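You operate a simulated robot arm through the tools that you are given. There is no shell and no other tool. Be economical: measure what you need, move in short steps, check, and stop when the job is done.

You run a simulated robot arm. Do the job below in one go: nothing can be reset, and whatever is moved stays where it is left.

TASK
Shut the big door and slide its latch home.
Fine: open the grey flap, switch on, hold Down; switch off and shut the flap after.

It is judged by the outcome, as a careful person would: the job done as asked, and still so three seconds after it is handed in. It fails if anything else is knocked over, pushed out of place, dropped, spilled or broken.

THE ROBOT
A 7-joint arm with a two-finger parallel gripper, fixed in place. Base frame: the origin is at the foot of the arm, x ahead of it, y to its left, z up. Lengths are in m, angles in degrees, forces in N, time in s.
With the tool pointing down near the work surface it reaches from about 0.2 to 0.72 m from the base axis. Its first joint turns from -115.0 to 115.0 degrees. Payload 3.91 kg.
The tool frame sits at the grasp point between the pads (the TCP): z along the fingers, y along the line on which they close. The tips reach 0.03 m beyond it. Largest opening 0.11 m; finger width 0.02, thickness 0.01; the body of the gripper, 0.048 by 0.112 m, starts 0.055 m behind the TCP.
Orientation is that of the tool frame in the base frame, as a unit quaternion [x, y, z, w]. With the fingers straight down and closing along the base's y, the tool's x points along the base's -x, its y along +y and its z along -z.

THE INTERFACE
- The arm moves only by the tool servo_tool. Its argument "increments" is a list of rows, each a list of 2 entries, a list of its own where there are three numbers: the shift along the tool's x, y, z in units of 40 mm (1.0 is 40 mm), then the turn, a rotation vector about the tool's x, y, z in units of 8 degrees (1.0 is 8 degrees). In form: [[[dx, dy, dz], [ax, ay, az]], ...]. A call has 1 to 10 rows; each row shifts and turns the commanded pose from where the row before left it, along the tool's axes as they then stand. "grip" is the finger opening in m, from 0 to 0.11, set as the call begins (left out, the last holds). A call with a number of a shift or a turn outside -1 to 1 is refused whole. Each row takes 0.2 s and may step no farther than 0.05 m and 8.6 degrees from the row before; otherwise, or with a gripper value out of range, the whole call is refused. A pose out of reach is approached as far as the arm can. The call stops where the force on the tool passes 40 N (or 10 N more than at its start, if that is more) or the arm is blocked; 0.2 s more then pass. Each finger travels about 0.108 m/s and halts on what it meets, pressing with about 27 N; the grip force reading is that of the motor and also rises with nothing between the fingers. The clock runs only during rows and for 0.2 s after the last one: add rows that do not move to give the fingers time. The reply holds the time, the measured pose of the TCP, the force on the tool along the base axes, the opening and the grip force, in the units named above and with some noise.
- Cameras (640 x 400 px; columns grow to the right, rows downward): "scene" is fixed at [0.0376, -0.4997, 1.6835]; the picture's right is [0.38, -0.92, 0.00], its down [-0.72, -0.30, -0.63] and it looks along [0.58, 0.24, -0.78] (base axes); focal length 214 px, centre (320, 200). "wrist" rides on the gripper at [0.072, 0.017, -0.103] in the tool frame; the picture's right is [-0.23, 0.97, 0.00], its down [-0.76, -0.18, -0.62] and it looks along [-0.61, -0.14, 0.78] (tool axes); focal length 222 px, centre (320, 200). There is no depth. A picture from a camera that has moved, and an enlarged one, comes with that camera's place and axes in the base frame and with its lens. The place of the scene camera against the robot may be out by one fixed shift of up to 0.012 m in any direction.
- get_image(camera): a new picture of that camera. It takes no simulated time.
- raise_lower(by): slides the trunk up (or, below 0, down) by that many m; the arm rides with it, the base frame stays. It gives what a move gives, with no picture.
- close_up(camera, box): a new picture of the part [left, top, right, bottom] of that camera's present view, enlarged. It takes no simulated time.
- close_job(): hands the job in; it is judged then, once.

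Go step by step. Nothing tells you positions but the pictures and the camera data: compare them with the known pose of the tool, close in by small moves and look again before you grip or let go. The budget is 120 turns and 76 pictures, counting those below and the enlarged ones. Unless the task says otherwise, let go and move clear before handing in, and close with one line.

The tools are called after ">>>" as a command line: name --argument value ..., lists and objects as JSON in quotes. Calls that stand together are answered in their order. servo_tool: Moves the arm, as the interface text tells. Its arguments: {"type":"object","properties":{"increments":{"type":"array","items":{"type":"array"}},"grip":{"type":"number"}},"required":["increments"]} The other tools are called the same way: raise_lower (by) slides the trunk up or down; get_image (camera) takes a picture; close_up (camera, box) takes an enlarged picture of a part of a camera's view; close_job () hands the job in.

At the start:

```text
time_s: 0.0
tcp_pos: [0.258, -0.3237, 1.479]
orientation: [0.0, 1.0, 0.0, 0.0]
contact_force: [0.3, -0.7, 0.1]
gripper_width: 0.1102
grip_force: 0.1
trunk travel left (down, up): [-0.925, 0.065]
```

scene: 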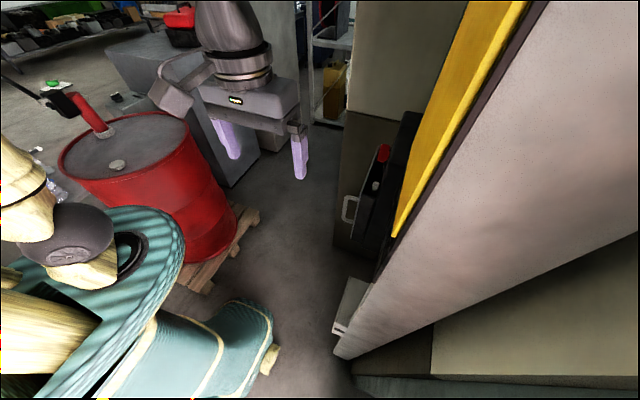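
wrist: 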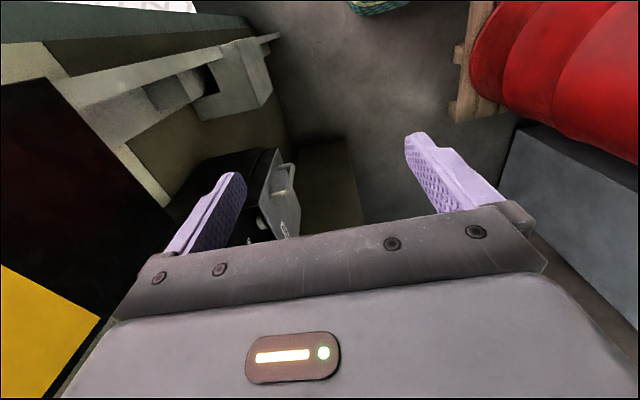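

I see a large panel (probably the raised big door) on the right, with a box and a handle below it. I'll enlarge these to identify the flap, switch and latch.

>>> close_up --camera "scene" --box '[310, 120, 450, 360]'

>>> close_up --camera "wrist" --box '[0, 0, 360, 260]'

```text
1.67 times, centred on (380, 240) of scene
camera zoom: at [0.0376, -0.4997, 1.6835], right [0.38, -0.92, 0.0], down [-0.72, -0.3, -0.63], along [0.58, 0.24, -0.78], focal length 358 px, centre (220, 133)
```

zoom: 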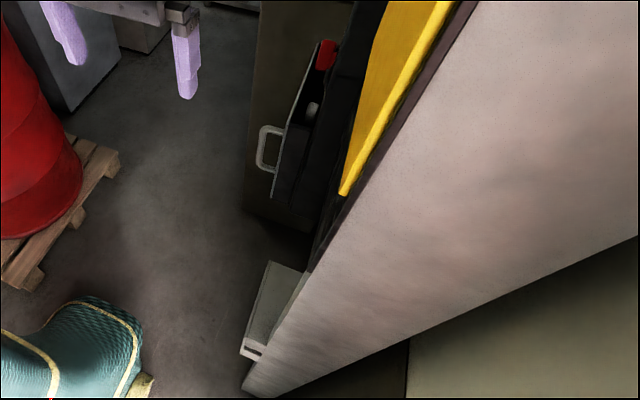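

```text
1.54 times, centred on (180, 130) of wrist
camera zoom: at [0.1851, -0.3057, 1.5806], right [0.23, 0.97, 0.0], down [0.76, -0.18, 0.62], along [0.61, -0.14, -0.78], focal length 342 px, centre (535, 308)
```

zoom: 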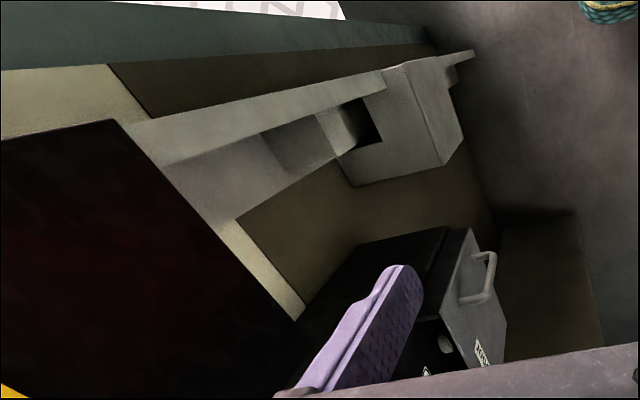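

The wrist camera is upside-down and the machine lies to the robot's right (-y). I'll move away to the left a little and turn the wrist so its camera faces the machine.

>>> servo_tool --increments '[[[0, 1, 0], [0, 0, 0]], [[0, 1, 0], [0, 0, 0]], [[0, 1, 0], [0, 0, 0]], [[0, 0, 0], [0, 0, 1]], [[0, 0, 0], [0, 0, 1]], [[0, 0, 0], [0, 0, 1]], [[0, 0, 0], [0, 0, 1]], [[0, 0, 0], [0, 0, 1]], [[0, 0, 0], [0, 0, 1]], [[0, 0, 0], [0, 0, 1]]]' --grip 0.0

>>> get_image --camera "wrist"

>>> get_image --camera "scene"

```text
time_s: 2.2
tcp_pos: [0.257, -0.2023, 1.4807]
orientation: [0.471, 0.882, -0.001, 0.0]
contact_force: [-0.2, 0.3, -0.1]
gripper_width: 0.0
grip_force: 27.2
trunk travel left (down, up): [-0.925, 0.065]
```

```text
71 pictures are left
camera wrist: at [0.2308, -0.1328, 1.5809], right [0.94, 0.35, 0.0], down [0.28, -0.73, 0.62], along [0.22, -0.58, -0.78], focal length 222 px, centre (320, 200)
```

wrist: 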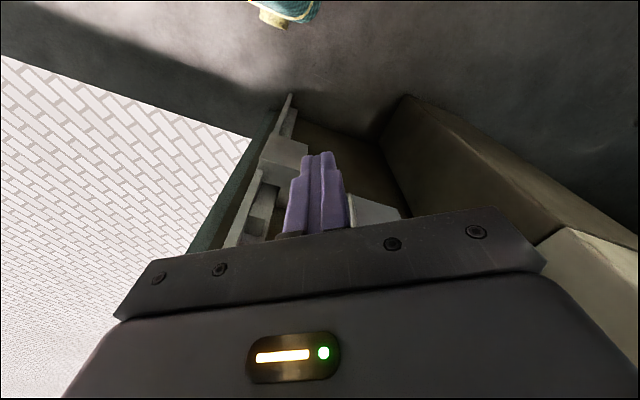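

```text
70 pictures are left
```

scene: 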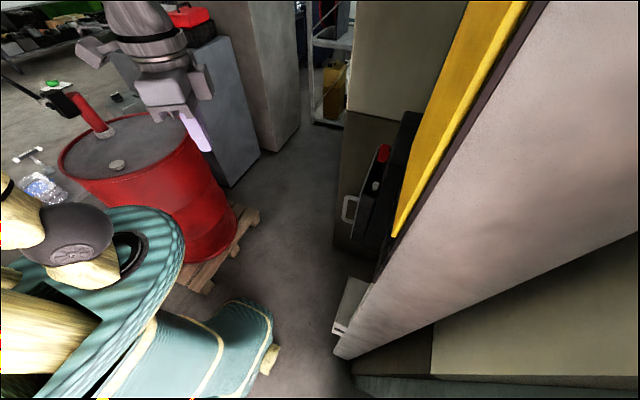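

I'll turn the wrist the other way, move forward a bit, and then tilt the fingers horizontal toward -y so the camera sees the machine front upright.

>>> servo_tool --increments '[[[0, 0, 0], [0, 0, -1]], [[0, 0, 0], [0, 0, -1]], [[0, 0, 0], [0, 0, -1]], [[0, 0, 0], [0, 0, -1]], [[0, 0, 0], [0, 0, -1]], [[0, 0, 0], [0, 0, -1]], [[0, 0, 0], [0, 0, -1]], [[-1, 0.5, 0], [0, 0, 0]], [[-1, 0.5, 0], [0, 0, 0]], [[-1, 0.5, 0], [0, 0, 0]]]'

>>> servo_tool --increments '[[[0, 0, 0], [0, 0, -1]], [[0, 0, 0], [0, 0, -1]], [[0, 0, 0], [0, 0, -1]], [[0, 0, 0], [0, 0, -1]], [[0, 0, 0], [0, 0, -1]], [[0, 0, 0], [0, 0, -1]], [[0, 0, 0], [0, 0, -1]], [[0, 0, 0], [0, 0, -1]], [[0, 0, 0], [0, 0, -1]], [[0, 0, 0], [0, 0, -1]]]'

>>> servo_tool --increments '[[[0, 0, 0], [0, 0, -1]], [[0, 0, 0], [0, 0, -0.25]], [[0, 0, 0], [0, 1, 0]], [[0, 0, 0], [0, 1, 0]], [[0, 0, 0], [0, 1, 0]], [[0, 0, 0], [0, 1, 0]], [[0, 0, 0], [0, 1, 0]], [[0, 0, 0], [0, 1, 0]]]'

>>> get_image --camera "wrist"

>>> get_image --camera "scene"

```text
time_s: 4.4
tcp_pos: [0.3817, -0.1401, 1.4803]
orientation: [-0.001, 1.0, 0.0, -0.001]
contact_force: [0.7, 0.0, -0.3]
gripper_width: 0.0002
grip_force: 26.8
trunk travel left (down, up): [-0.925, 0.065]
```

```text
time_s: 6.6
tcp_pos: [0.3781, -0.1425, 1.4805]
orientation: [-0.643, 0.765, 0.0, 0.0]
contact_force: [0.2, 0.4, 0.6]
gripper_width: 0.0
grip_force: 26.7
trunk travel left (down, up): [-0.925, 0.065]
```

```text
time_s: 8.4
tcp_pos: [0.3789, -0.1426, 1.4806]
orientation: [-0.646, 0.646, -0.288, -0.288]
contact_force: [0.0, -0.2, 0.6]
gripper_width: 0.0
grip_force: 26.7
trunk travel left (down, up): [-0.925, 0.065]
```

```text
69 pictures are left
camera wrist: at [0.3616, -0.1135, 1.6005], right [-0.97, 0.15, -0.17], down [0.18, 0.97, -0.15], along [0.14, -0.18, -0.97], focal length 222 px, centre (320, 200)
```

wrist: 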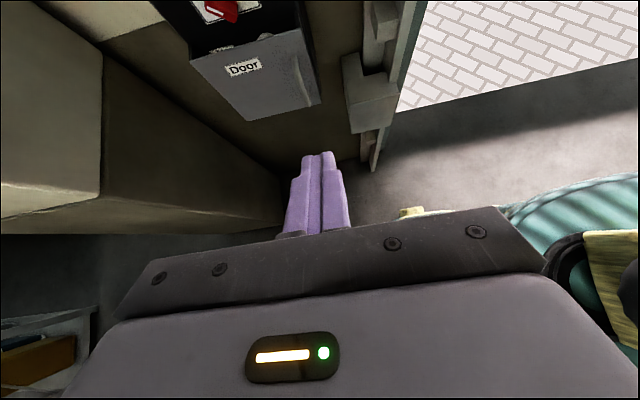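

```text
68 pictures are left
```

scene: 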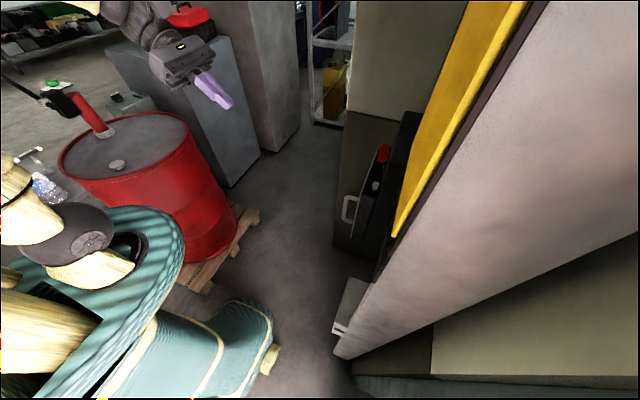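

Now the control box with the "Door" grey flap is visible. I'll finish tilting so I face it level.

>>> servo_tool --increments '[[[0, 0, 0], [0, 1, 0]], [[0, 0, 0], [0, 1, 0]], [[0, 0, 0], [0, 1, 0]], [[0, 0, 0], [0, 1, 0]], [[0, 0, 0], [0, 1, 0]], [[0, 0, 0], [0, 0.25, 0]]]'

>>> get_image --camera "wrist"

>>> get_image --camera "scene"

```text
time_s: 9.8
tcp_pos: [0.3781, -0.1425, 1.4799]
orientation: [0.499, -0.5, 0.501, 0.5]
contact_force: [-0.4, 0.2, -0.1]
gripper_width: 0.0
grip_force: 26.9
trunk travel left (down, up): [-0.925, 0.065]
```

```text
67 pictures are left
camera wrist: at [0.3608, -0.0389, 1.5496], right [-0.97, 0.0, -0.23], down [0.18, 0.62, -0.76], along [0.14, -0.78, -0.61], focal length 222 px, centre (320, 200)
```

wrist: 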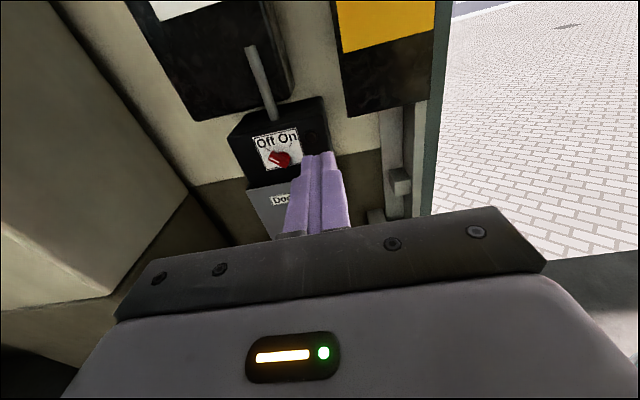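

```text
66 pictures are left
```

scene: 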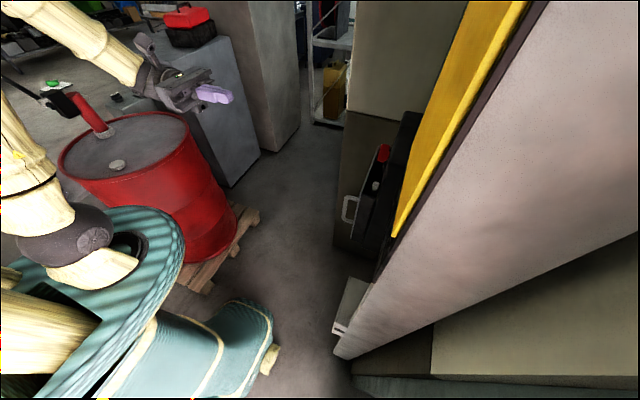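

I see a control box with Off/On switch, the "Door" flap beneath it, and rails beside an opening. I'll tilt up more to see the door itself.

>>> servo_tool --increments '[[[0, 0, 0], [0, 1, 0]], [[0, 0, 0], [0, 1, 0]], [[0, 0, 0], [0, 1, 0]], [[0, 0, 0], [0, 1, 0]], [[0, 1, 0], [0, 0, 0]], [[0, 1, 0], [0, 0, 0]]]'

>>> get_image --camera "wrist"

```text
time_s: 11.2
tcp_pos: [0.3397, -0.1377, 1.4831]
orientation: [0.342, -0.343, 0.618, 0.62]
contact_force: [-0.1, -0.6, -0.2]
gripper_width: 0.0001
grip_force: 26.9
out of reach, approached as far as the arm can: row 6
trunk travel left (down, up): [-0.925, 0.065]
```

```text
65 pictures are left
camera wrist: at [0.3216, -0.0108, 1.4869], right [-0.97, -0.12, -0.19], down [0.18, 0.12, -0.98], along [0.14, -0.99, -0.1], focal length 222 px, centre (320, 200)
```

wrist: 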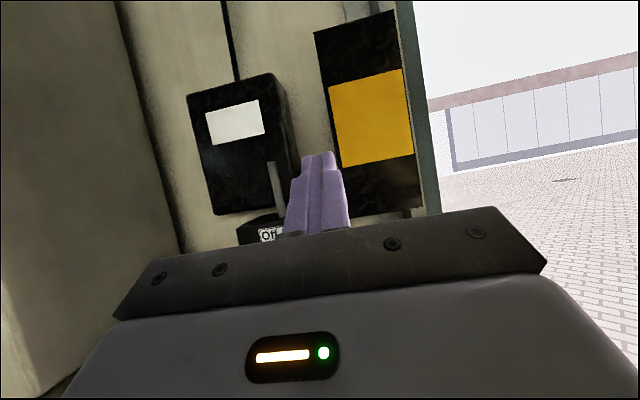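

The doorway is on the right, beyond a wall edge. I'll yaw toward it to find the door and the latch.

>>> servo_tool --increments '[[[0, 0, 0], [0, -1, 0]], [[0, 0, 0], [0, -1, 0]], [[0, -0.5, 0], [0, -1, 0]], [[0, -0.5, 0], [0, -1, 0]], [[0, 0, 0], [-1, 0, 0]], [[0, 0, 0], [-1, 0, 0]], [[0, 0, 0], [-1, 0, 0]], [[0, 0, 0], [-1, 0, 0]], [[0, 0, 0], [-1, 0, 0]], [[0, 0, 0], [-1, 0, 0]]]'

>>> servo_tool --increments '[[[0, 0, 0], [0, 1, 0]], [[0, 0, 0], [0, 1, 0]], [[0, 0, 0], [0, 1, 0]]]'

>>> get_image --camera "wrist"

```text
time_s: 13.4
tcp_pos: [0.3796, -0.1372, 1.4841]
orientation: [0.253, -0.66, 0.252, 0.661]
contact_force: [0.4, -0.1, -1.0]
gripper_width: 0.0
grip_force: 26.8
trunk travel left (down, up): [-0.925, 0.065]
```

```text
time_s: 14.2
tcp_pos: [0.3777, -0.1382, 1.4837]
orientation: [0.195, -0.508, 0.301, 0.783]
contact_force: [0.0, -0.2, -0.5]
gripper_width: 0.0
grip_force: 26.6
trunk travel left (down, up): [-0.925, 0.065]
```

```text
64 pictures are left
camera wrist: at [0.4594, -0.0429, 1.5051], right [-0.72, 0.66, -0.21], down [0.31, 0.04, -0.95], along [-0.62, -0.75, -0.23], focal length 222 px, centre (320, 200)
```

wrist: 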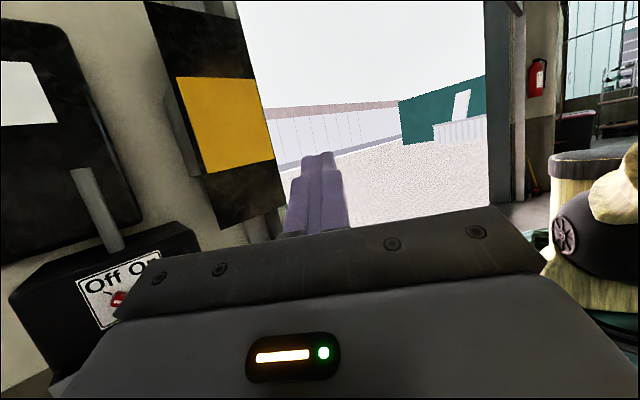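

The Off/On plate triangulates to about (0.51, -0.46, 1.39), and the doorway is left of it (x < 0.16). I'll face the box again and lower the trunk to view the flap.

>>> servo_tool --increments '[[[0, 0, 0], [0, -1, 0]], [[0, 0, 0], [0, -1, 0]], [[0, 0, 0], [0, -1, 0]], [[0, 0, 0], [1, 0, 0]], [[0, 0, 0], [1, 0, 0]], [[0, 0, 0], [1, 0, 0]], [[0, 0, 0], [1, 0, 0]], [[0, 0, 0], [1, 0, 0]], [[0, 0, 0], [1, 0, 0]]]'

>>> raise_lower --by -0.15

>>> get_image --camera "wrist"

>>> close_up --camera "wrist" --box '[160, 40, 460, 230]'

```text
time_s: 16.2
tcp_pos: [0.3776, -0.1386, 1.4841]
orientation: [0.5, -0.5, 0.5, 0.5]
contact_force: [0.6, -0.6, 0.0]
gripper_width: 0.0
grip_force: 26.6
trunk travel left (down, up): [-0.925, 0.065]
```

```text
time_s: 17.9
tcp_pos: [0.3793, -0.1395, 1.3334]
orientation: [0.499, -0.501, 0.499, 0.501]
contact_force: [0.3, -0.1, 0.8]
gripper_width: 0.0
grip_force: 26.7
trunk travel left (down, up): [-0.775, 0.215]
```

```text
63 pictures are left
camera wrist: at [0.3606, -0.0357, 1.4034], right [-0.97, 0.0, -0.23], down [0.18, 0.62, -0.76], along [0.14, -0.78, -0.61], focal length 222 px, centre (320, 200)
```

wrist: 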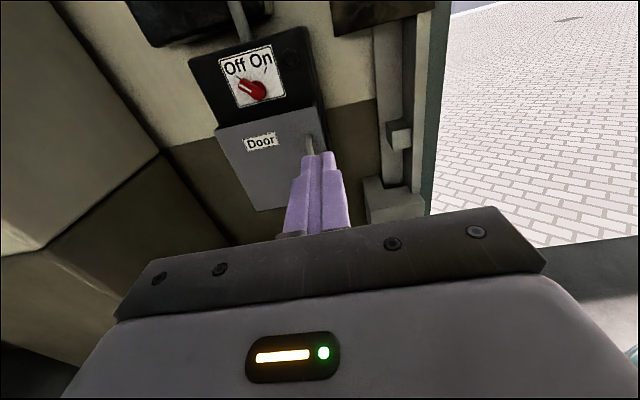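

```text
2.11 times, centred on (310, 135) of wrist
camera zoom: at [0.3606, -0.0357, 1.4034], right [-0.97, 0.0, -0.23], down [0.18, 0.62, -0.76], along [0.14, -0.78, -0.61], focal length 468 px, centre (341, 337)
```

zoom: 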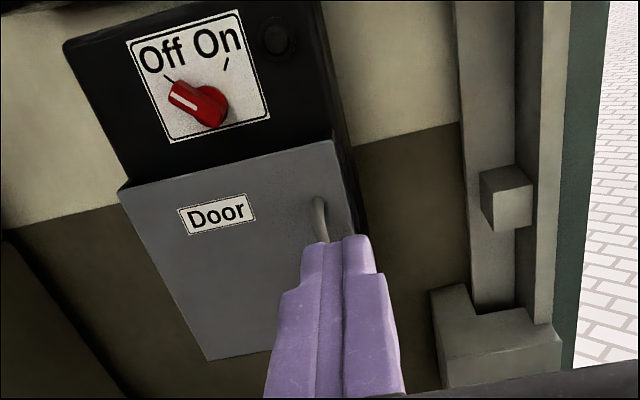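

The flap's handle is on its doorway side, so it probably hinges at the far side (larger x). I'll lower more and open the fingers for a second view to triangulate.

>>> raise_lower --by -0.12

>>> servo_tool --increments '[[[0, 0.5, 0], [0, 0, 0]], [[0, 0, 0], [0, 0, 0]], [[0, 0, 0], [0, 0, 0]], [[0, 0, 0], [0, 0, 0]]]' --grip 0.11

>>> close_up --camera "wrist" --box '[160, 0, 460, 190]'

>>> close_up --camera "scene" --box '[320, 120, 440, 360]'

```text
time_s: 19.4
tcp_pos: [0.3778, -0.1394, 1.2145]
orientation: [-0.5, 0.501, -0.5, -0.499]
contact_force: [-0.3, 0.4, 0.2]
gripper_width: 0.0
grip_force: 27.1
trunk travel left (down, up): [-0.655, 0.335]
```

```text
time_s: 20.4
tcp_pos: [0.3573, -0.1401, 1.2128]
orientation: [-0.499, 0.501, -0.499, -0.501]
contact_force: [0.1, 0.6, 0.2]
gripper_width: 0.1101
grip_force: 0.1
trunk travel left (down, up): [-0.655, 0.335]
```

```text
2.11 times, centred on (310, 95) of wrist
camera zoom: at [0.3403, -0.0364, 1.283], right [-0.97, 0.0, -0.23], down [0.18, 0.62, -0.76], along [0.14, -0.78, -0.61], focal length 468 px, centre (341, 421)
```

zoom: 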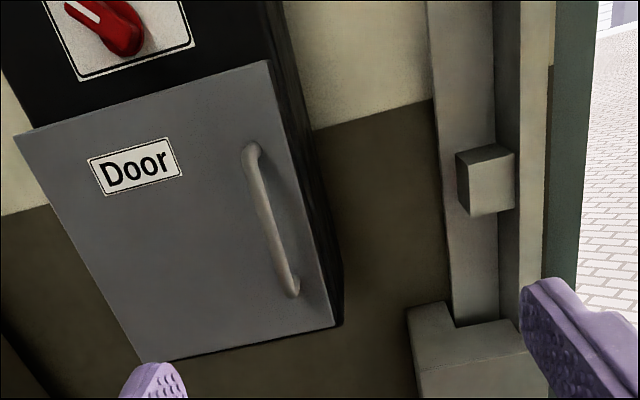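

```text
1.67 times, centred on (380, 240) of scene
camera zoom: at [0.0376, -0.4997, 1.6835], right [0.38, -0.92, 0.0], down [-0.72, -0.3, -0.63], along [0.58, 0.24, -0.78], focal length 358 px, centre (220, 133)
```

zoom: 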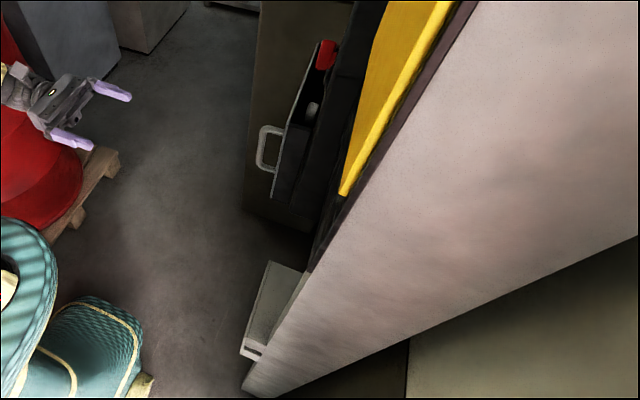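

Measured: flap spans x 0.39–0.60, z 1.07–1.29 at y ≈ -0.46, with its vertical bar handle at x ≈ 0.42, z 1.12–1.24; knob around (0.488, -0.445, 1.342). I approach the handle with the fingers open.

>>> servo_tool --increments '[[[-0.2, -0.38, 1], [0, 0, 0]], [[-0.2, -0.38, 1], [0, 0, 0]], [[-0.2, -0.38, 1], [0, 0, 0]], [[-0.2, -0.38, 1], [0, 0, 0]], [[0, 0, 0], [0, 0, 0]]]'

>>> get_image --camera "wrist"

>>> get_image --camera "scene"

```text
time_s: 21.6
tcp_pos: [0.4201, -0.2981, 1.1814]
orientation: [0.5, -0.5, 0.5, 0.5]
contact_force: [0.3, 0.5, 0.2]
gripper_width: 0.11
grip_force: 0.0
trunk travel left (down, up): [-0.655, 0.335]
```

```text
59 pictures are left
camera wrist: at [0.4019, -0.1949, 1.2521], right [-0.97, 0.0, -0.23], down [0.18, 0.62, -0.76], along [0.14, -0.78, -0.61], focal length 222 px, centre (320, 200)
```

wrist: 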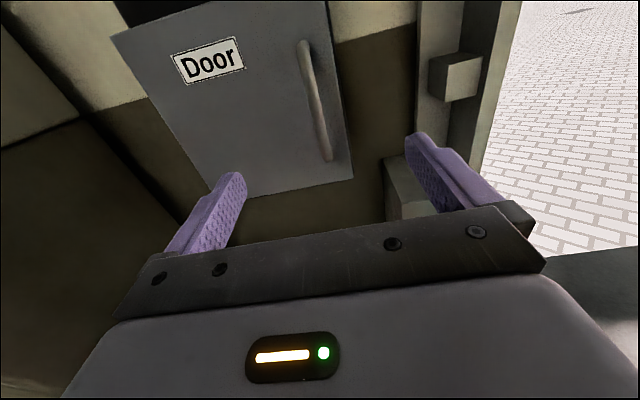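

```text
58 pictures are left
```

scene: 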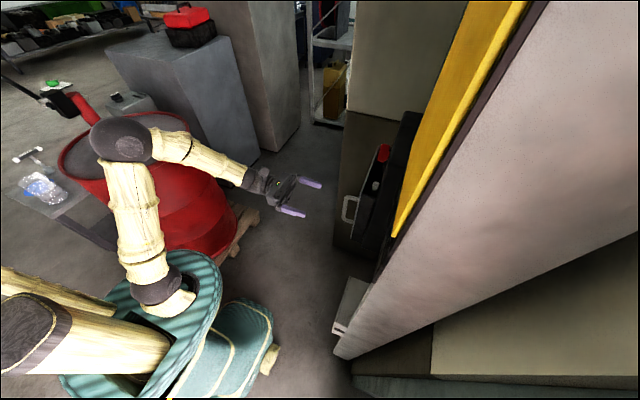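

The handle is lined up at x ≈ 0.42, mid-height z ≈ 1.18. I narrow the fingers and advance around the bar.

>>> servo_tool --increments '[[[0, 0, 0.8], [0, 0, 0]], [[0, 0, 0.8], [0, 0, 0]], [[0, 0, 0.8], [0, 0, 0]], [[0, 0, 0.3], [0, 0, 0]], [[0, 0, 0.3], [0, 0, 0]]]' --grip 0.05

>>> get_image --camera "wrist"

```text
time_s: 22.9
tcp_pos: [0.42, -0.4196, 1.1829]
orientation: [0.5, -0.5, 0.5, 0.5]
contact_force: [1.3, 0.4, 0.5]
gripper_width: 0.0502
grip_force: 0.0
trunk travel left (down, up): [-0.655, 0.335]
```

```text
57 pictures are left
camera wrist: at [0.4018, -0.3155, 1.2516], right [-0.97, 0.0, -0.23], down [0.18, 0.62, -0.76], along [0.14, -0.78, -0.61], focal length 222 px, centre (320, 200)
```

wrist: 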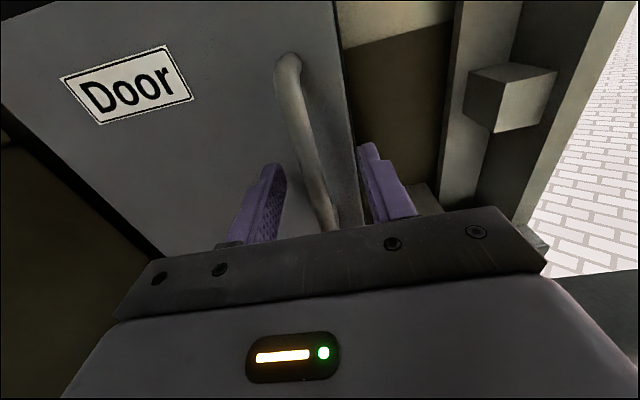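

The bar sits between the fingers. I close on it.

>>> servo_tool --increments '[[[0, 0, 0], [0, 0, 0]], [[0, 0, 0], [0, 0, 0]], [[0, 0, 0], [0, 0, 0]]]' --grip 0.0

```text
time_s: 23.6
tcp_pos: [0.4219, -0.4179, 1.1819]
orientation: [0.5, -0.499, 0.5, 0.501]
contact_force: [12.7, -4.7, 8.5]
gripper_width: 0.0118
grip_force: 45.0
trunk travel left (down, up): [-0.655, 0.335]
```

Gripped (12 mm bar). I pull gently along an arc about the assumed hinge at x ≈ 0.60.

>>> servo_tool --increments '[[[0, -0.09, -0.31], [-0.5, 0, 0]], [[0, -0.09, -0.31], [-0.5, 0, 0]], [[0, -0.18, -0.617], [-1, 0, 0]]]'

>>> get_image --camera "wrist"

```text
time_s: 24.5
tcp_pos: [0.4461, -0.3765, 1.1813]
orientation: [0.435, -0.556, 0.435, 0.559]
contact_force: [17.8, -12.2, -2.9]
gripper_width: 0.0117
grip_force: 45.0
trunk travel left (down, up): [-0.655, 0.335]
stopped in row 3: the force on the tool passed its limit (the readings are from after the stop); the commanded pose is now the measured one
```

```text
56 pictures are left
camera wrist: at [0.4533, -0.2722, 1.251], right [-0.95, 0.23, -0.22], down [0.32, 0.56, -0.77], along [-0.05, -0.8, -0.6], focal length 222 px, centre (320, 200)
```

wrist: 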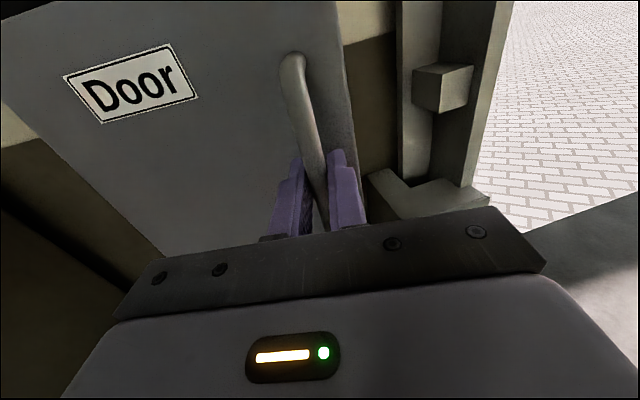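

It swings as expected; the arc is slightly tighter than planned. I adjust the arc and continue.

>>> servo_tool --increments '[[[0, -0.14, -0.26], [-0.5, 0, 0]], [[0, -0.14, -0.26], [-0.5, 0, 0]], [[0, -0.14, -0.26], [-0.5, 0, 0]], [[0, -0.14, -0.26], [-0.5, 0, 0]]]'

>>> get_image --camera "scene"

```text
time_s: 25.5
tcp_pos: [0.475, -0.3444, 1.1806]
orientation: [0.35, -0.613, 0.351, 0.616]
contact_force: [-5.7, 6.9, -23.8]
gripper_width: 0.0114
grip_force: 45.5
trunk travel left (down, up): [-0.655, 0.335]
```

```text
55 pictures are left
```

scene: 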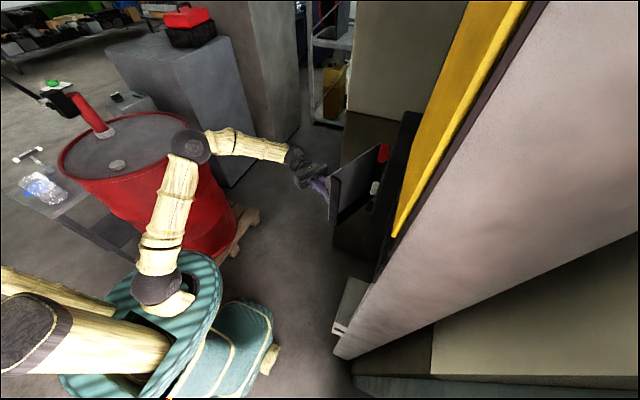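

About 30° open and going well. I continue the arc.

>>> servo_tool --increments '[[[0, -0.14, -0.27], [-0.5, 0, 0]], [[0, -0.14, -0.27], [-0.5, 0, 0]], [[0, -0.14, -0.27], [-0.5, 0, 0]], [[0, -0.14, -0.27], [-0.5, 0, 0]], [[0, -0.14, -0.27], [-0.5, 0, 0]], [[0, -0.14, -0.27], [-0.5, 0, 0]]]'

>>> get_image --camera "scene"

```text
time_s: 26.0
tcp_pos: [0.4893, -0.3337, 1.1819]
orientation: [0.32, -0.63, 0.319, 0.632]
contact_force: [-3.1, 3.6, -7.7]
gripper_width: 0.0113
grip_force: 45.0
trunk travel left (down, up): [-0.655, 0.335]
stopped in row 2: the force on the tool passed its limit (the readings are from after the stop); the commanded pose is now the measured one
```

```text
54 pictures are left
```

scene: 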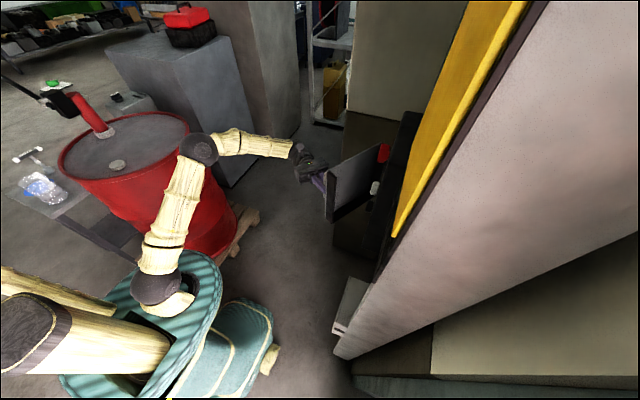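

The flap is about 36° open. I'll let go, back off, and turn the hand so I can push the flap wide open from its inner side with closed fingers.

>>> servo_tool --increments '[[[0, 0, 0], [0, 0, 0]], [[0, 0, 0], [0, 0, 0]], [[0, 0, -0.8], [0, 0, 0]], [[0, 0, -0.9], [0, 0, 0]], [[0, 0, -0.9], [0, 0, 0]]]' --grip 0.045

>>> servo_tool --increments '[[[0, 0, 0], [1, 0, 0]], [[0, 0, 0], [1, 0, 0]], [[0, 0, 0], [1, 0, 0]], [[0, 0, 0], [1, 0, 0]], [[0, 0, 0], [1, 0, 0]], [[0, 0, 0], [1, 0, 0]], [[0, 0, 0], [1, 0, 0]], [[0, 0, 0], [1, 0, 0]]]' --grip 0.0

>>> servo_tool --increments '[[[0, 0.88, -0.36], [0, 0, 0]], [[0, 0.88, -0.36], [0, 0, 0]], [[0, 0.88, -0.36], [0, 0, 0]], [[0, 0.88, -0.36], [0, 0, 0]], [[0, 0.88, -0.36], [0, 0, 0]], [[0, 0, 0], [0, 0, 0]]]'

>>> get_image --camera "wrist"

>>> get_image --camera "scene"

```text
time_s: 27.2
tcp_pos: [0.5532, -0.2518, 1.1807]
orientation: [0.32, -0.629, 0.32, 0.632]
contact_force: [0.5, 1.1, -0.5]
gripper_width: 0.0449
grip_force: 0.1
trunk travel left (down, up): [-0.655, 0.335]
```

```text
time_s: 29.0
tcp_pos: [0.5502, -0.2495, 1.1816]
orientation: [0.606, -0.365, 0.605, 0.366]
contact_force: [-0.5, 0.7, 0.8]
gripper_width: 0.0
grip_force: 27.2
trunk travel left (down, up): [-0.655, 0.335]
```

```text
time_s: 30.4
tcp_pos: [0.3876, -0.2775, 1.196]
orientation: [0.606, -0.366, 0.604, 0.367]
contact_force: [-0.3, -0.7, -0.3]
gripper_width: 0.0001
grip_force: 26.8
out of reach, approached as far as the arm can: row 5
trunk travel left (down, up): [-0.655, 0.335]
```

```text
53 pictures are left
camera wrist: at [0.3248, -0.1952, 1.2666], right [-0.86, -0.45, -0.22], down [-0.14, 0.63, -0.76], along [0.49, -0.63, -0.61], focal length 222 px, centre (320, 200)
```

wrist: 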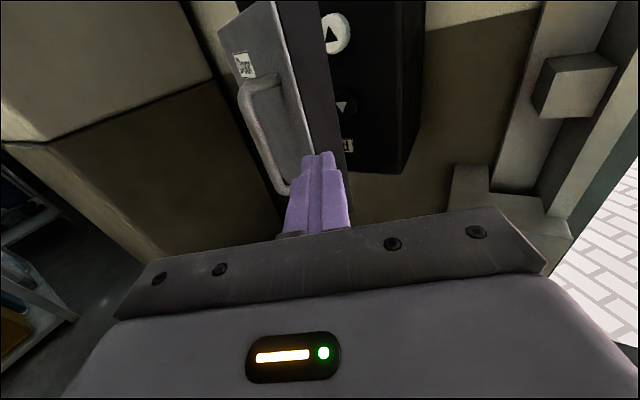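

```text
52 pictures are left
```

scene: 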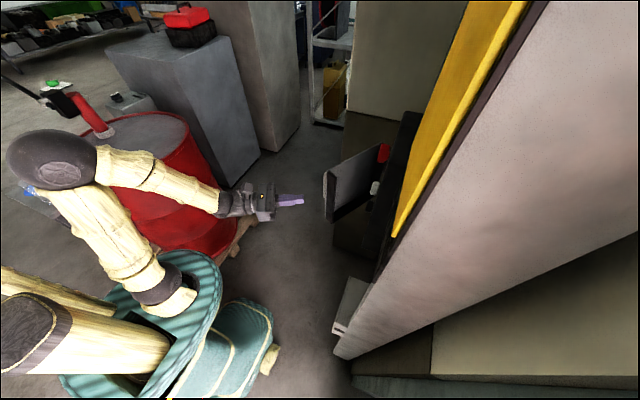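

The Up (white) and Down buttons are visible behind the flap. I need to get round the flap's free edge, so I straighten the hand and move a little toward the doorway side.

>>> servo_tool --increments '[[[0, 0, -0.5], [-0.875, 0, 0]], [[0, 0, 0], [-0.875, 0, 0]], [[0, 0, 0], [-0.875, 0, 0]], [[0, 0, 0], [-0.875, 0, 0]], [[0, 0.5, 0], [0, 0, 0]], [[0, 0.5, 0], [0, 0, 0]], [[0, 0, 0], [0, 0, 0]]]'

>>> get_image --camera "wrist"

```text
time_s: 32.0
tcp_pos: [0.3373, -0.2616, 1.1959]
orientation: [0.5, -0.499, 0.499, 0.502]
contact_force: [0.4, 0.0, -0.6]
gripper_width: 0.0001
grip_force: 26.5
trunk travel left (down, up): [-0.655, 0.335]
```

```text
51 pictures are left
camera wrist: at [0.3213, -0.1577, 1.2669], right [-0.97, 0.0, -0.22], down [0.18, 0.62, -0.76], along [0.14, -0.78, -0.61], focal length 222 px, centre (320, 200)
```

wrist: 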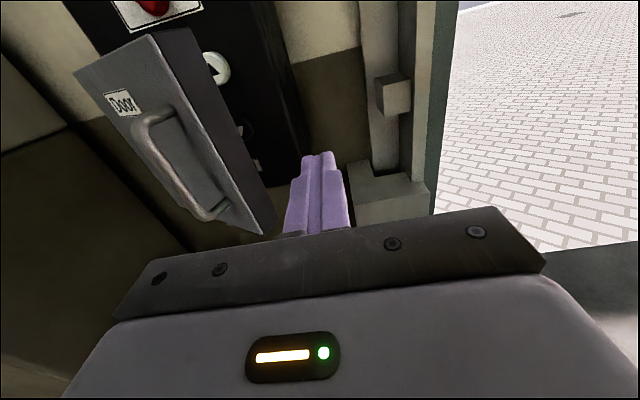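

Flap's free edge is at about (0.43, -0.40), with a free gap on its doorway side. I insert the closed fingertips there, then push toward +x.

>>> servo_tool --increments '[[[0, -0.6, 0.6], [0, 0, 0]], [[0, -0.6, 0.6], [0, 0, 0]], [[-0.2, 0, 0.7], [0, 0, 0]], [[-0.2, 0, 0.7], [0, 0, 0]], [[0, 0, 0.7], [0, 0, 0]]]'

>>> get_image --camera "wrist"

```text
time_s: 33.2
tcp_pos: [0.3879, -0.3946, 1.1812]
orientation: [0.499, -0.5, 0.498, 0.503]
contact_force: [0.2, 0.5, -0.6]
gripper_width: 0.0001
grip_force: 27.4
trunk travel left (down, up): [-0.655, 0.335]
```

```text
50 pictures are left
camera wrist: at [0.3708, -0.2898, 1.2509], right [-0.97, 0.0, -0.22], down [0.18, 0.62, -0.76], along [0.14, -0.78, -0.61], focal length 222 px, centre (320, 200)
```

wrist: 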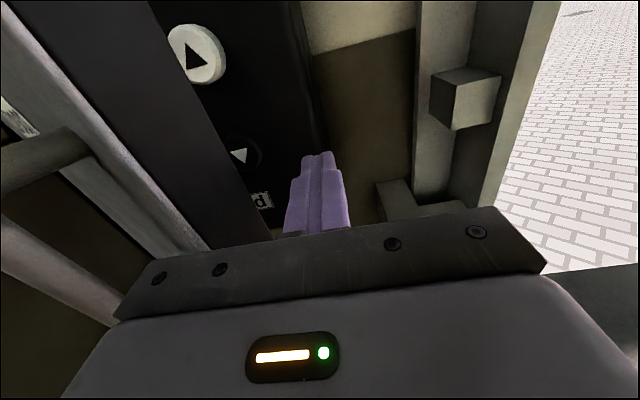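

Fingers are inside. I yaw so the hand trails and push +x.

>>> servo_tool --increments '[[[0, 0, 0], [1, 0, 0]], [[0, 0, 0], [1, 0, 0]], [[0, 0, 0], [1, 0, 0]], [[0, -0.5, 0.06], [0, 0, 0]], [[0, -0.5, 0.06], [0, 0, 0]], [[0, -0.5, 0.06], [0, 0, 0]], [[0, -0.5, 0.06], [0, 0, 0]]]'

>>> get_image --camera "wrist"

```text
time_s: 34.8
tcp_pos: [0.464, -0.3693, 1.1806]
orientation: [0.593, -0.386, 0.591, 0.387]
contact_force: [0.2, -0.5, 0.2]
gripper_width: 0.0
grip_force: 26.7
trunk travel left (down, up): [-0.655, 0.335]
```

```text
49 pictures are left
camera wrist: at [0.4067, -0.2813, 1.2507], right [-0.89, -0.39, -0.22], down [-0.09, 0.64, -0.76], along [0.44, -0.66, -0.61], focal length 222 px, centre (320, 200)
```

wrist: 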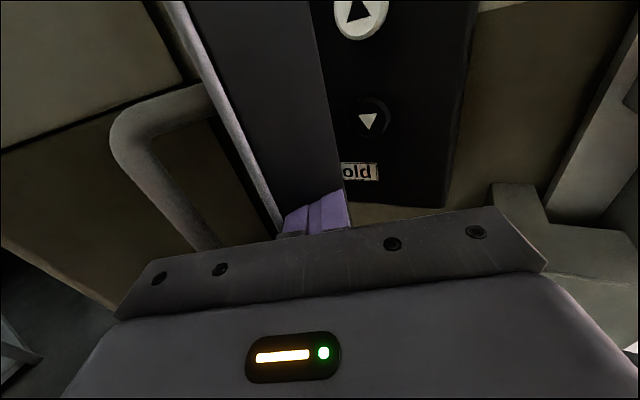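

The fingertips are behind the flap's inner edge. Continue pushing.

>>> servo_tool --increments '[[[0, -0.5, 0.06], [0, 0, 0]], [[0, -0.5, 0.0], [0, 0, 0]], [[0, -0.5, 0.0], [0, 0, 0]], [[0, -0.5, 0.0], [0, 0, 0]], [[0, 0, 0], [0, 0, 0]]]'

>>> get_image --camera "wrist"

>>> get_image --camera "scene"

```text
time_s: 36.0
tcp_pos: [0.5375, -0.3401, 1.1805]
orientation: [0.593, -0.386, 0.591, 0.388]
contact_force: [-0.3, -0.2, 0.1]
gripper_width: 0.0
grip_force: 27.3
trunk travel left (down, up): [-0.655, 0.335]
```

```text
48 pictures are left
camera wrist: at [0.4799, -0.2523, 1.2508], right [-0.89, -0.39, -0.22], down [-0.09, 0.64, -0.76], along [0.44, -0.66, -0.61], focal length 222 px, centre (320, 200)
```

wrist: 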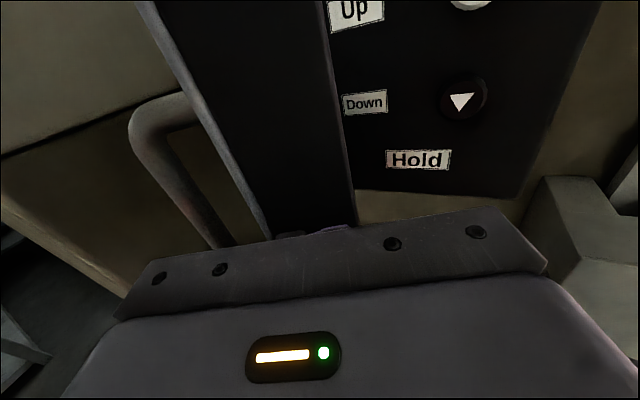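

```text
47 pictures are left
```

scene: 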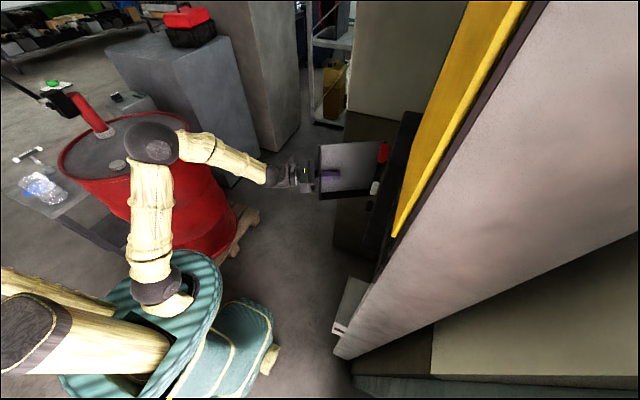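

Labels show Up, Down, "Hold". The flap is about 75–80° open; I push it a bit further.

>>> servo_tool --increments '[[[0, -0.5, 0.0], [0, 0, 0]], [[0, -0.5, 0.0], [0, 0, 0]], [[0, -0.5, 0.0], [0, 0, 0]], [[0, -0.5, 0.0], [0, 0, 0]], [[0, 0, 0], [0, 0, 0]]]'

>>> get_image --camera "wrist"

```text
time_s: 37.2
tcp_pos: [0.6116, -0.3074, 1.1825]
orientation: [0.592, -0.386, 0.591, 0.388]
contact_force: [-0.3, -0.5, 0.0]
gripper_width: 0.0
grip_force: 27.2
trunk travel left (down, up): [-0.655, 0.335]
```

```text
46 pictures are left
camera wrist: at [0.553, -0.22, 1.251], right [-0.89, -0.39, -0.22], down [-0.09, 0.64, -0.76], along [0.44, -0.66, -0.61], focal length 222 px, centre (320, 200)
```

wrist: 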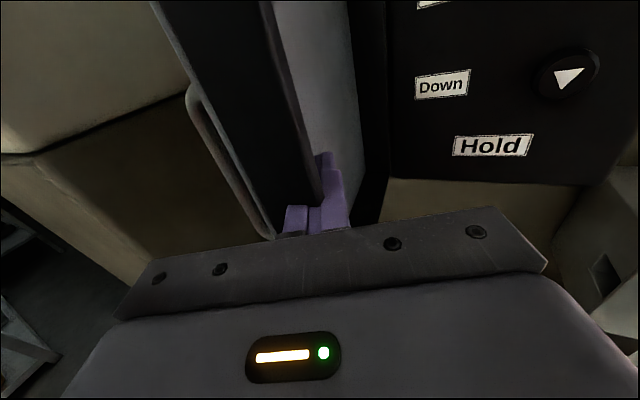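

The flap is well past 90°. Now I withdraw, face the panel straight, and raise toward the Off/On knob.

>>> servo_tool --increments '[[[0, 0.9, -0.4], [0, 0, 0]], [[0, 0.9, -0.4], [0, 0, 0]], [[0, 0.4, -0.9], [-1, 0, 0]], [[0, 0.4, -0.7], [-1, 0, 0]], [[0, 0.2, 0], [-1, 0, 0]], [[0, 0, 0], [0, 0, 0]]]'

>>> raise_lower --by 0.12

>>> get_image --camera "wrist"

>>> get_image --camera "scene"

```text
time_s: 38.6
tcp_pos: [0.4735, -0.2588, 1.1812]
orientation: [0.499, -0.5, 0.498, 0.503]
contact_force: [0.7, 0.2, 0.2]
gripper_width: 0.0003
grip_force: 26.5
trunk travel left (down, up): [-0.655, 0.335]
```

```text
time_s: 40.1
tcp_pos: [0.4738, -0.2594, 1.3021]
orientation: [0.499, -0.5, 0.498, 0.502]
contact_force: [-0.4, 0.5, 0.2]
gripper_width: 0.0002
grip_force: 27.2
trunk travel left (down, up): [-0.775, 0.215]
```

```text
45 pictures are left
camera wrist: at [0.4561, -0.1558, 1.3715], right [-0.97, 0.0, -0.22], down [0.18, 0.62, -0.76], along [0.14, -0.78, -0.61], focal length 222 px, centre (320, 200)
```

wrist: 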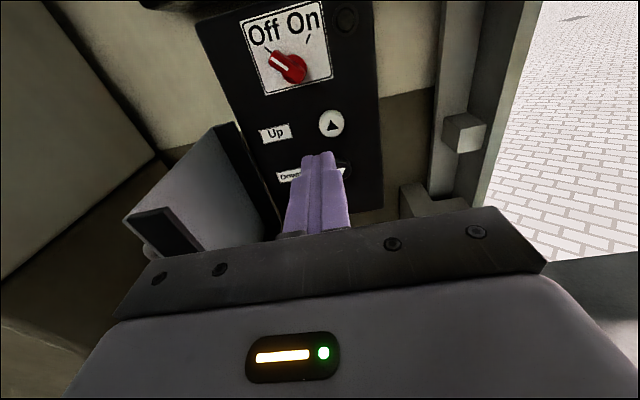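

```text
44 pictures are left
```

scene: 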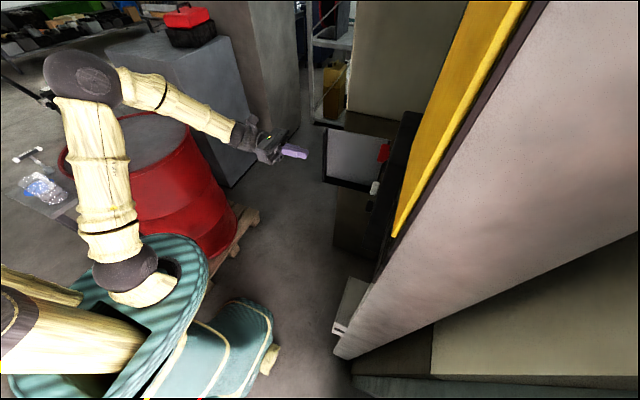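

The panel is fully open. I zoom on the knob.

>>> close_up --camera "wrist" --box '[220, 0, 380, 100]'

```text
4.00 times, centred on (300, 50) of wrist
camera zoom: at [0.4561, -0.1558, 1.3715], right [-0.97, 0.0, -0.22], down [0.18, 0.62, -0.76], along [0.14, -0.78, -0.61], focal length 888 px, centre (400, 800)
```

zoom: 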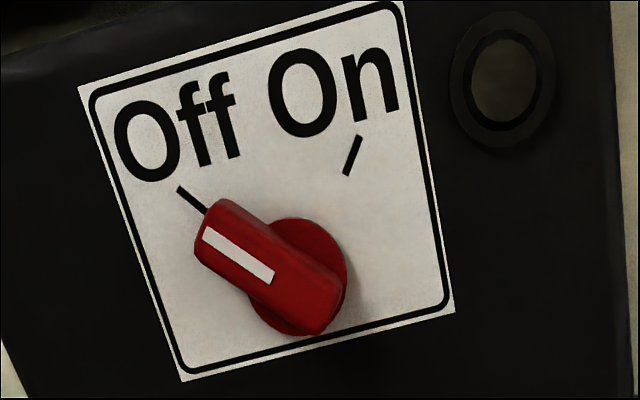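

Retriangulating, the switch plate is at y ≈ -0.51 with the knob axis at about (0.500, z 1.331); Off→On is 90° clockwise seen from the front. I align the fingers across the pointer and approach.

>>> servo_tool --increments '[[[0.24, -0.22, 0.9], [0, 0, 0]], [[0.24, -0.22, 0.9], [0, 0, 0]], [[0.24, -0.22, 0.9], [0, 0, 0]], [[0, 0, 0], [0, 0, -0.9375]], [[0, 0, 0], [0, 0, -0.9375]], [[0, 0, 0], [0, 0, -0.9375]], [[0, 0, 0], [0, 0, -0.9375]], [[0, 0, 0], [0, 0, -0.9375]], [[0, 0, 0], [0, 0, -0.9375]]]' --grip 0.05

>>> get_image --camera "wrist"

```text
time_s: 42.1
tcp_pos: [0.4982, -0.3685, 1.3303]
orientation: [0.653, -0.271, 0.267, 0.655]
contact_force: [-0.3, 0.6, 0.1]
gripper_width: 0.05
grip_force: 0.1
trunk travel left (down, up): [-0.775, 0.215]
```

```text
42 pictures are left
camera wrist: at [0.5377, -0.2641, 1.3916], right [-0.85, 0.0, 0.53], down [-0.41, 0.62, -0.66], along [-0.34, -0.78, -0.53], focal length 222 px, centre (320, 200)
```

wrist: 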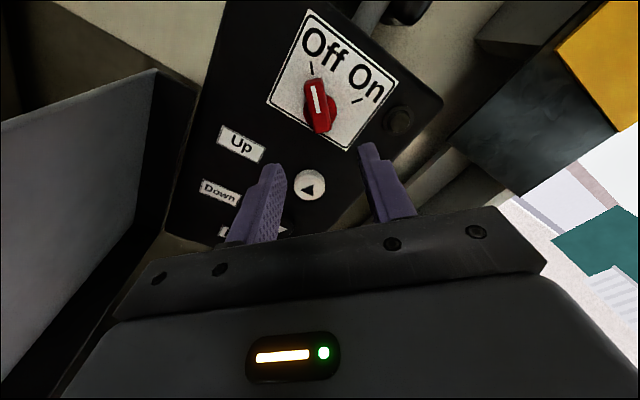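

Alignment looks good. I advance partway.

>>> servo_tool --increments '[[[0, 0, 0.6], [0, 0, 0]], [[0, 0, 0.6], [0, 0, 0]], [[0, 0, 0.3], [0, 0, 0]], [[0, 0, 0], [0, 0, 0]]]'

>>> get_image --camera "wrist"

```text
time_s: 43.1
tcp_pos: [0.4974, -0.4272, 1.331]
orientation: [0.653, -0.27, 0.269, 0.655]
contact_force: [0.3, 0.4, -0.3]
gripper_width: 0.0503
grip_force: 0.0
trunk travel left (down, up): [-0.775, 0.215]
```

```text
41 pictures are left
camera wrist: at [0.5378, -0.3236, 1.3916], right [-0.85, 0.0, 0.53], down [-0.41, 0.62, -0.66], along [-0.33, -0.78, -0.53], focal length 222 px, centre (320, 200)
```

wrist: 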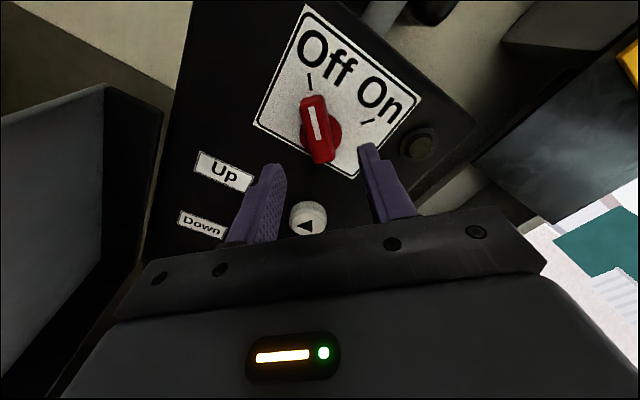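

>>> servo_tool --increments '[[[0, 0, 0.4], [0, 0, 0]], [[0, 0, 0.35], [0, 0, 0]], [[0, 0, 0], [0, 0, 0]]]'

>>> close_up --camera "wrist" --box '[220, 60, 420, 220]'

```text
time_s: 43.9
tcp_pos: [0.4987, -0.4565, 1.3301]
orientation: [0.653, -0.27, 0.267, 0.655]
contact_force: [-0.1, -0.6, -0.7]
gripper_width: 0.05
grip_force: 0.1
trunk travel left (down, up): [-0.775, 0.215]
```

```text
2.50 times, centred on (320, 140) of wrist
camera zoom: at [0.5379, -0.3534, 1.3908], right [-0.85, 0.0, 0.53], down [-0.41, 0.62, -0.66], along [-0.33, -0.78, -0.53], focal length 555 px, centre (320, 350)
```

zoom: 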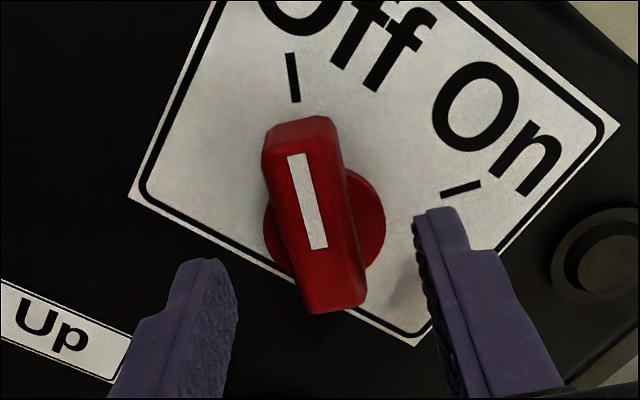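

The pointer sits between the fingertips. I close on it.

>>> servo_tool --increments '[[[0, 0, 0.05], [0, 0, 0]], [[0, 0, 0], [0, 0, 0]], [[0, 0, 0], [0, 0, 0]]]' --grip 0.0

>>> close_up --camera "wrist" --box '[220, 60, 420, 220]'

```text
time_s: 44.7
tcp_pos: [0.4968, -0.4583, 1.3315]
orientation: [0.652, -0.271, 0.269, 0.655]
contact_force: [-2.3, 2.5, 5.8]
gripper_width: 0.018
grip_force: 45.2
trunk travel left (down, up): [-0.775, 0.215]
```

```text
2.50 times, centred on (320, 140) of wrist
camera zoom: at [0.5364, -0.3551, 1.3924], right [-0.85, 0.01, 0.53], down [-0.41, 0.62, -0.67], along [-0.33, -0.78, -0.53], focal length 555 px, centre (320, 350)
```

zoom: 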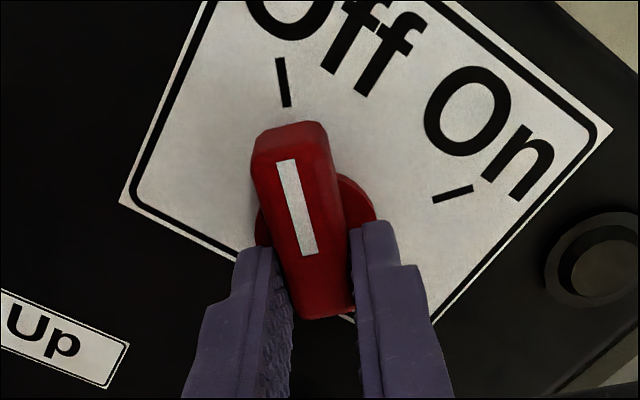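

Gripped. I turn it clockwise in steps.

>>> servo_tool --increments '[[[0, 0, 0], [0, 0, 0.75]], [[0, 0, 0], [0, 0, 0.75]], [[0, 0, 0], [0, 0, 0.75]], [[0, 0, 0], [0, 0, 0.75]], [[0, 0, 0], [0, 0, 0.75]], [[0, 0, 0], [0, 0, 0.75]], [[0, 0, 0], [0, 0, 0.75]]]'

>>> get_image --camera "wrist"

```text
time_s: 46.3
tcp_pos: [0.5007, -0.4589, 1.331]
orientation: [0.512, -0.486, 0.487, 0.514]
contact_force: [5.5, 3.9, 7.2]
gripper_width: 0.0176
grip_force: 45.1
trunk travel left (down, up): [-0.775, 0.215]
```

```text
38 pictures are left
camera wrist: at [0.4863, -0.3549, 1.4014], right [-0.98, 0.0, -0.17], down [0.14, 0.62, -0.77], along [0.11, -0.78, -0.61], focal length 222 px, centre (320, 200)
```

wrist: 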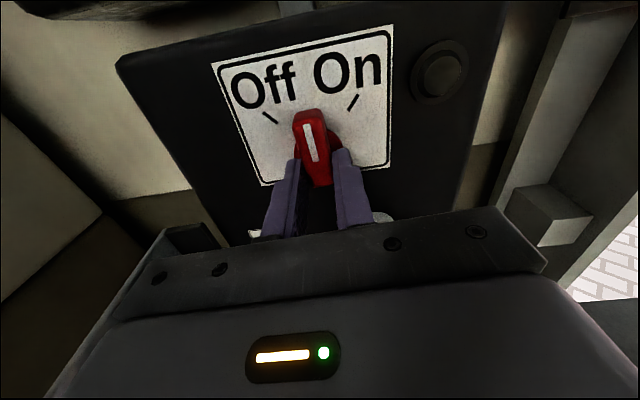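

The knob follows. I continue to On.

>>> servo_tool --increments '[[[0, 0, 0], [0, 0, 0.75]], [[0, 0, 0], [0, 0, 0.75]], [[0, 0, 0], [0, 0, 0.75]], [[0, 0, 0], [0, 0, 0.75]], [[0, 0, 0], [0, 0, 0.75]], [[0, 0, 0], [0, 0, 0.75]], [[0, 0, 0], [0, 0, 0.75]], [[0, 0, 0], [0, 0, 0.75]]]'

>>> get_image --camera "wrist"

```text
time_s: 48.1
tcp_pos: [0.5035, -0.4585, 1.3326]
orientation: [0.269, -0.652, 0.654, 0.273]
contact_force: [21.7, -4.8, 20.5]
gripper_width: 0.0177
grip_force: 44.8
trunk travel left (down, up): [-0.775, 0.215]
```

```text
37 pictures are left
camera wrist: at [0.4391, -0.3548, 1.3683], right [-0.53, 0.0, -0.85], down [0.66, 0.62, -0.42], along [0.53, -0.78, -0.33], focal length 222 px, centre (320, 200)
```

wrist: 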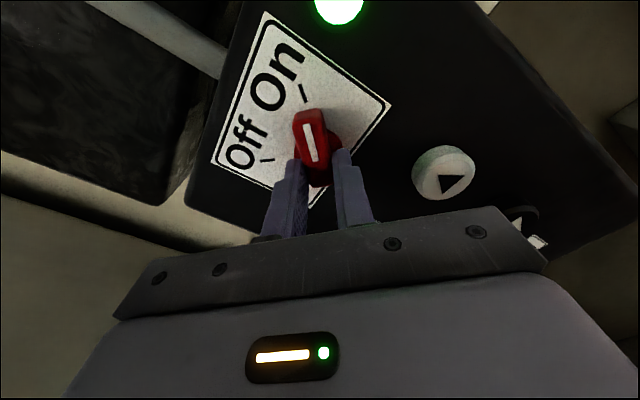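

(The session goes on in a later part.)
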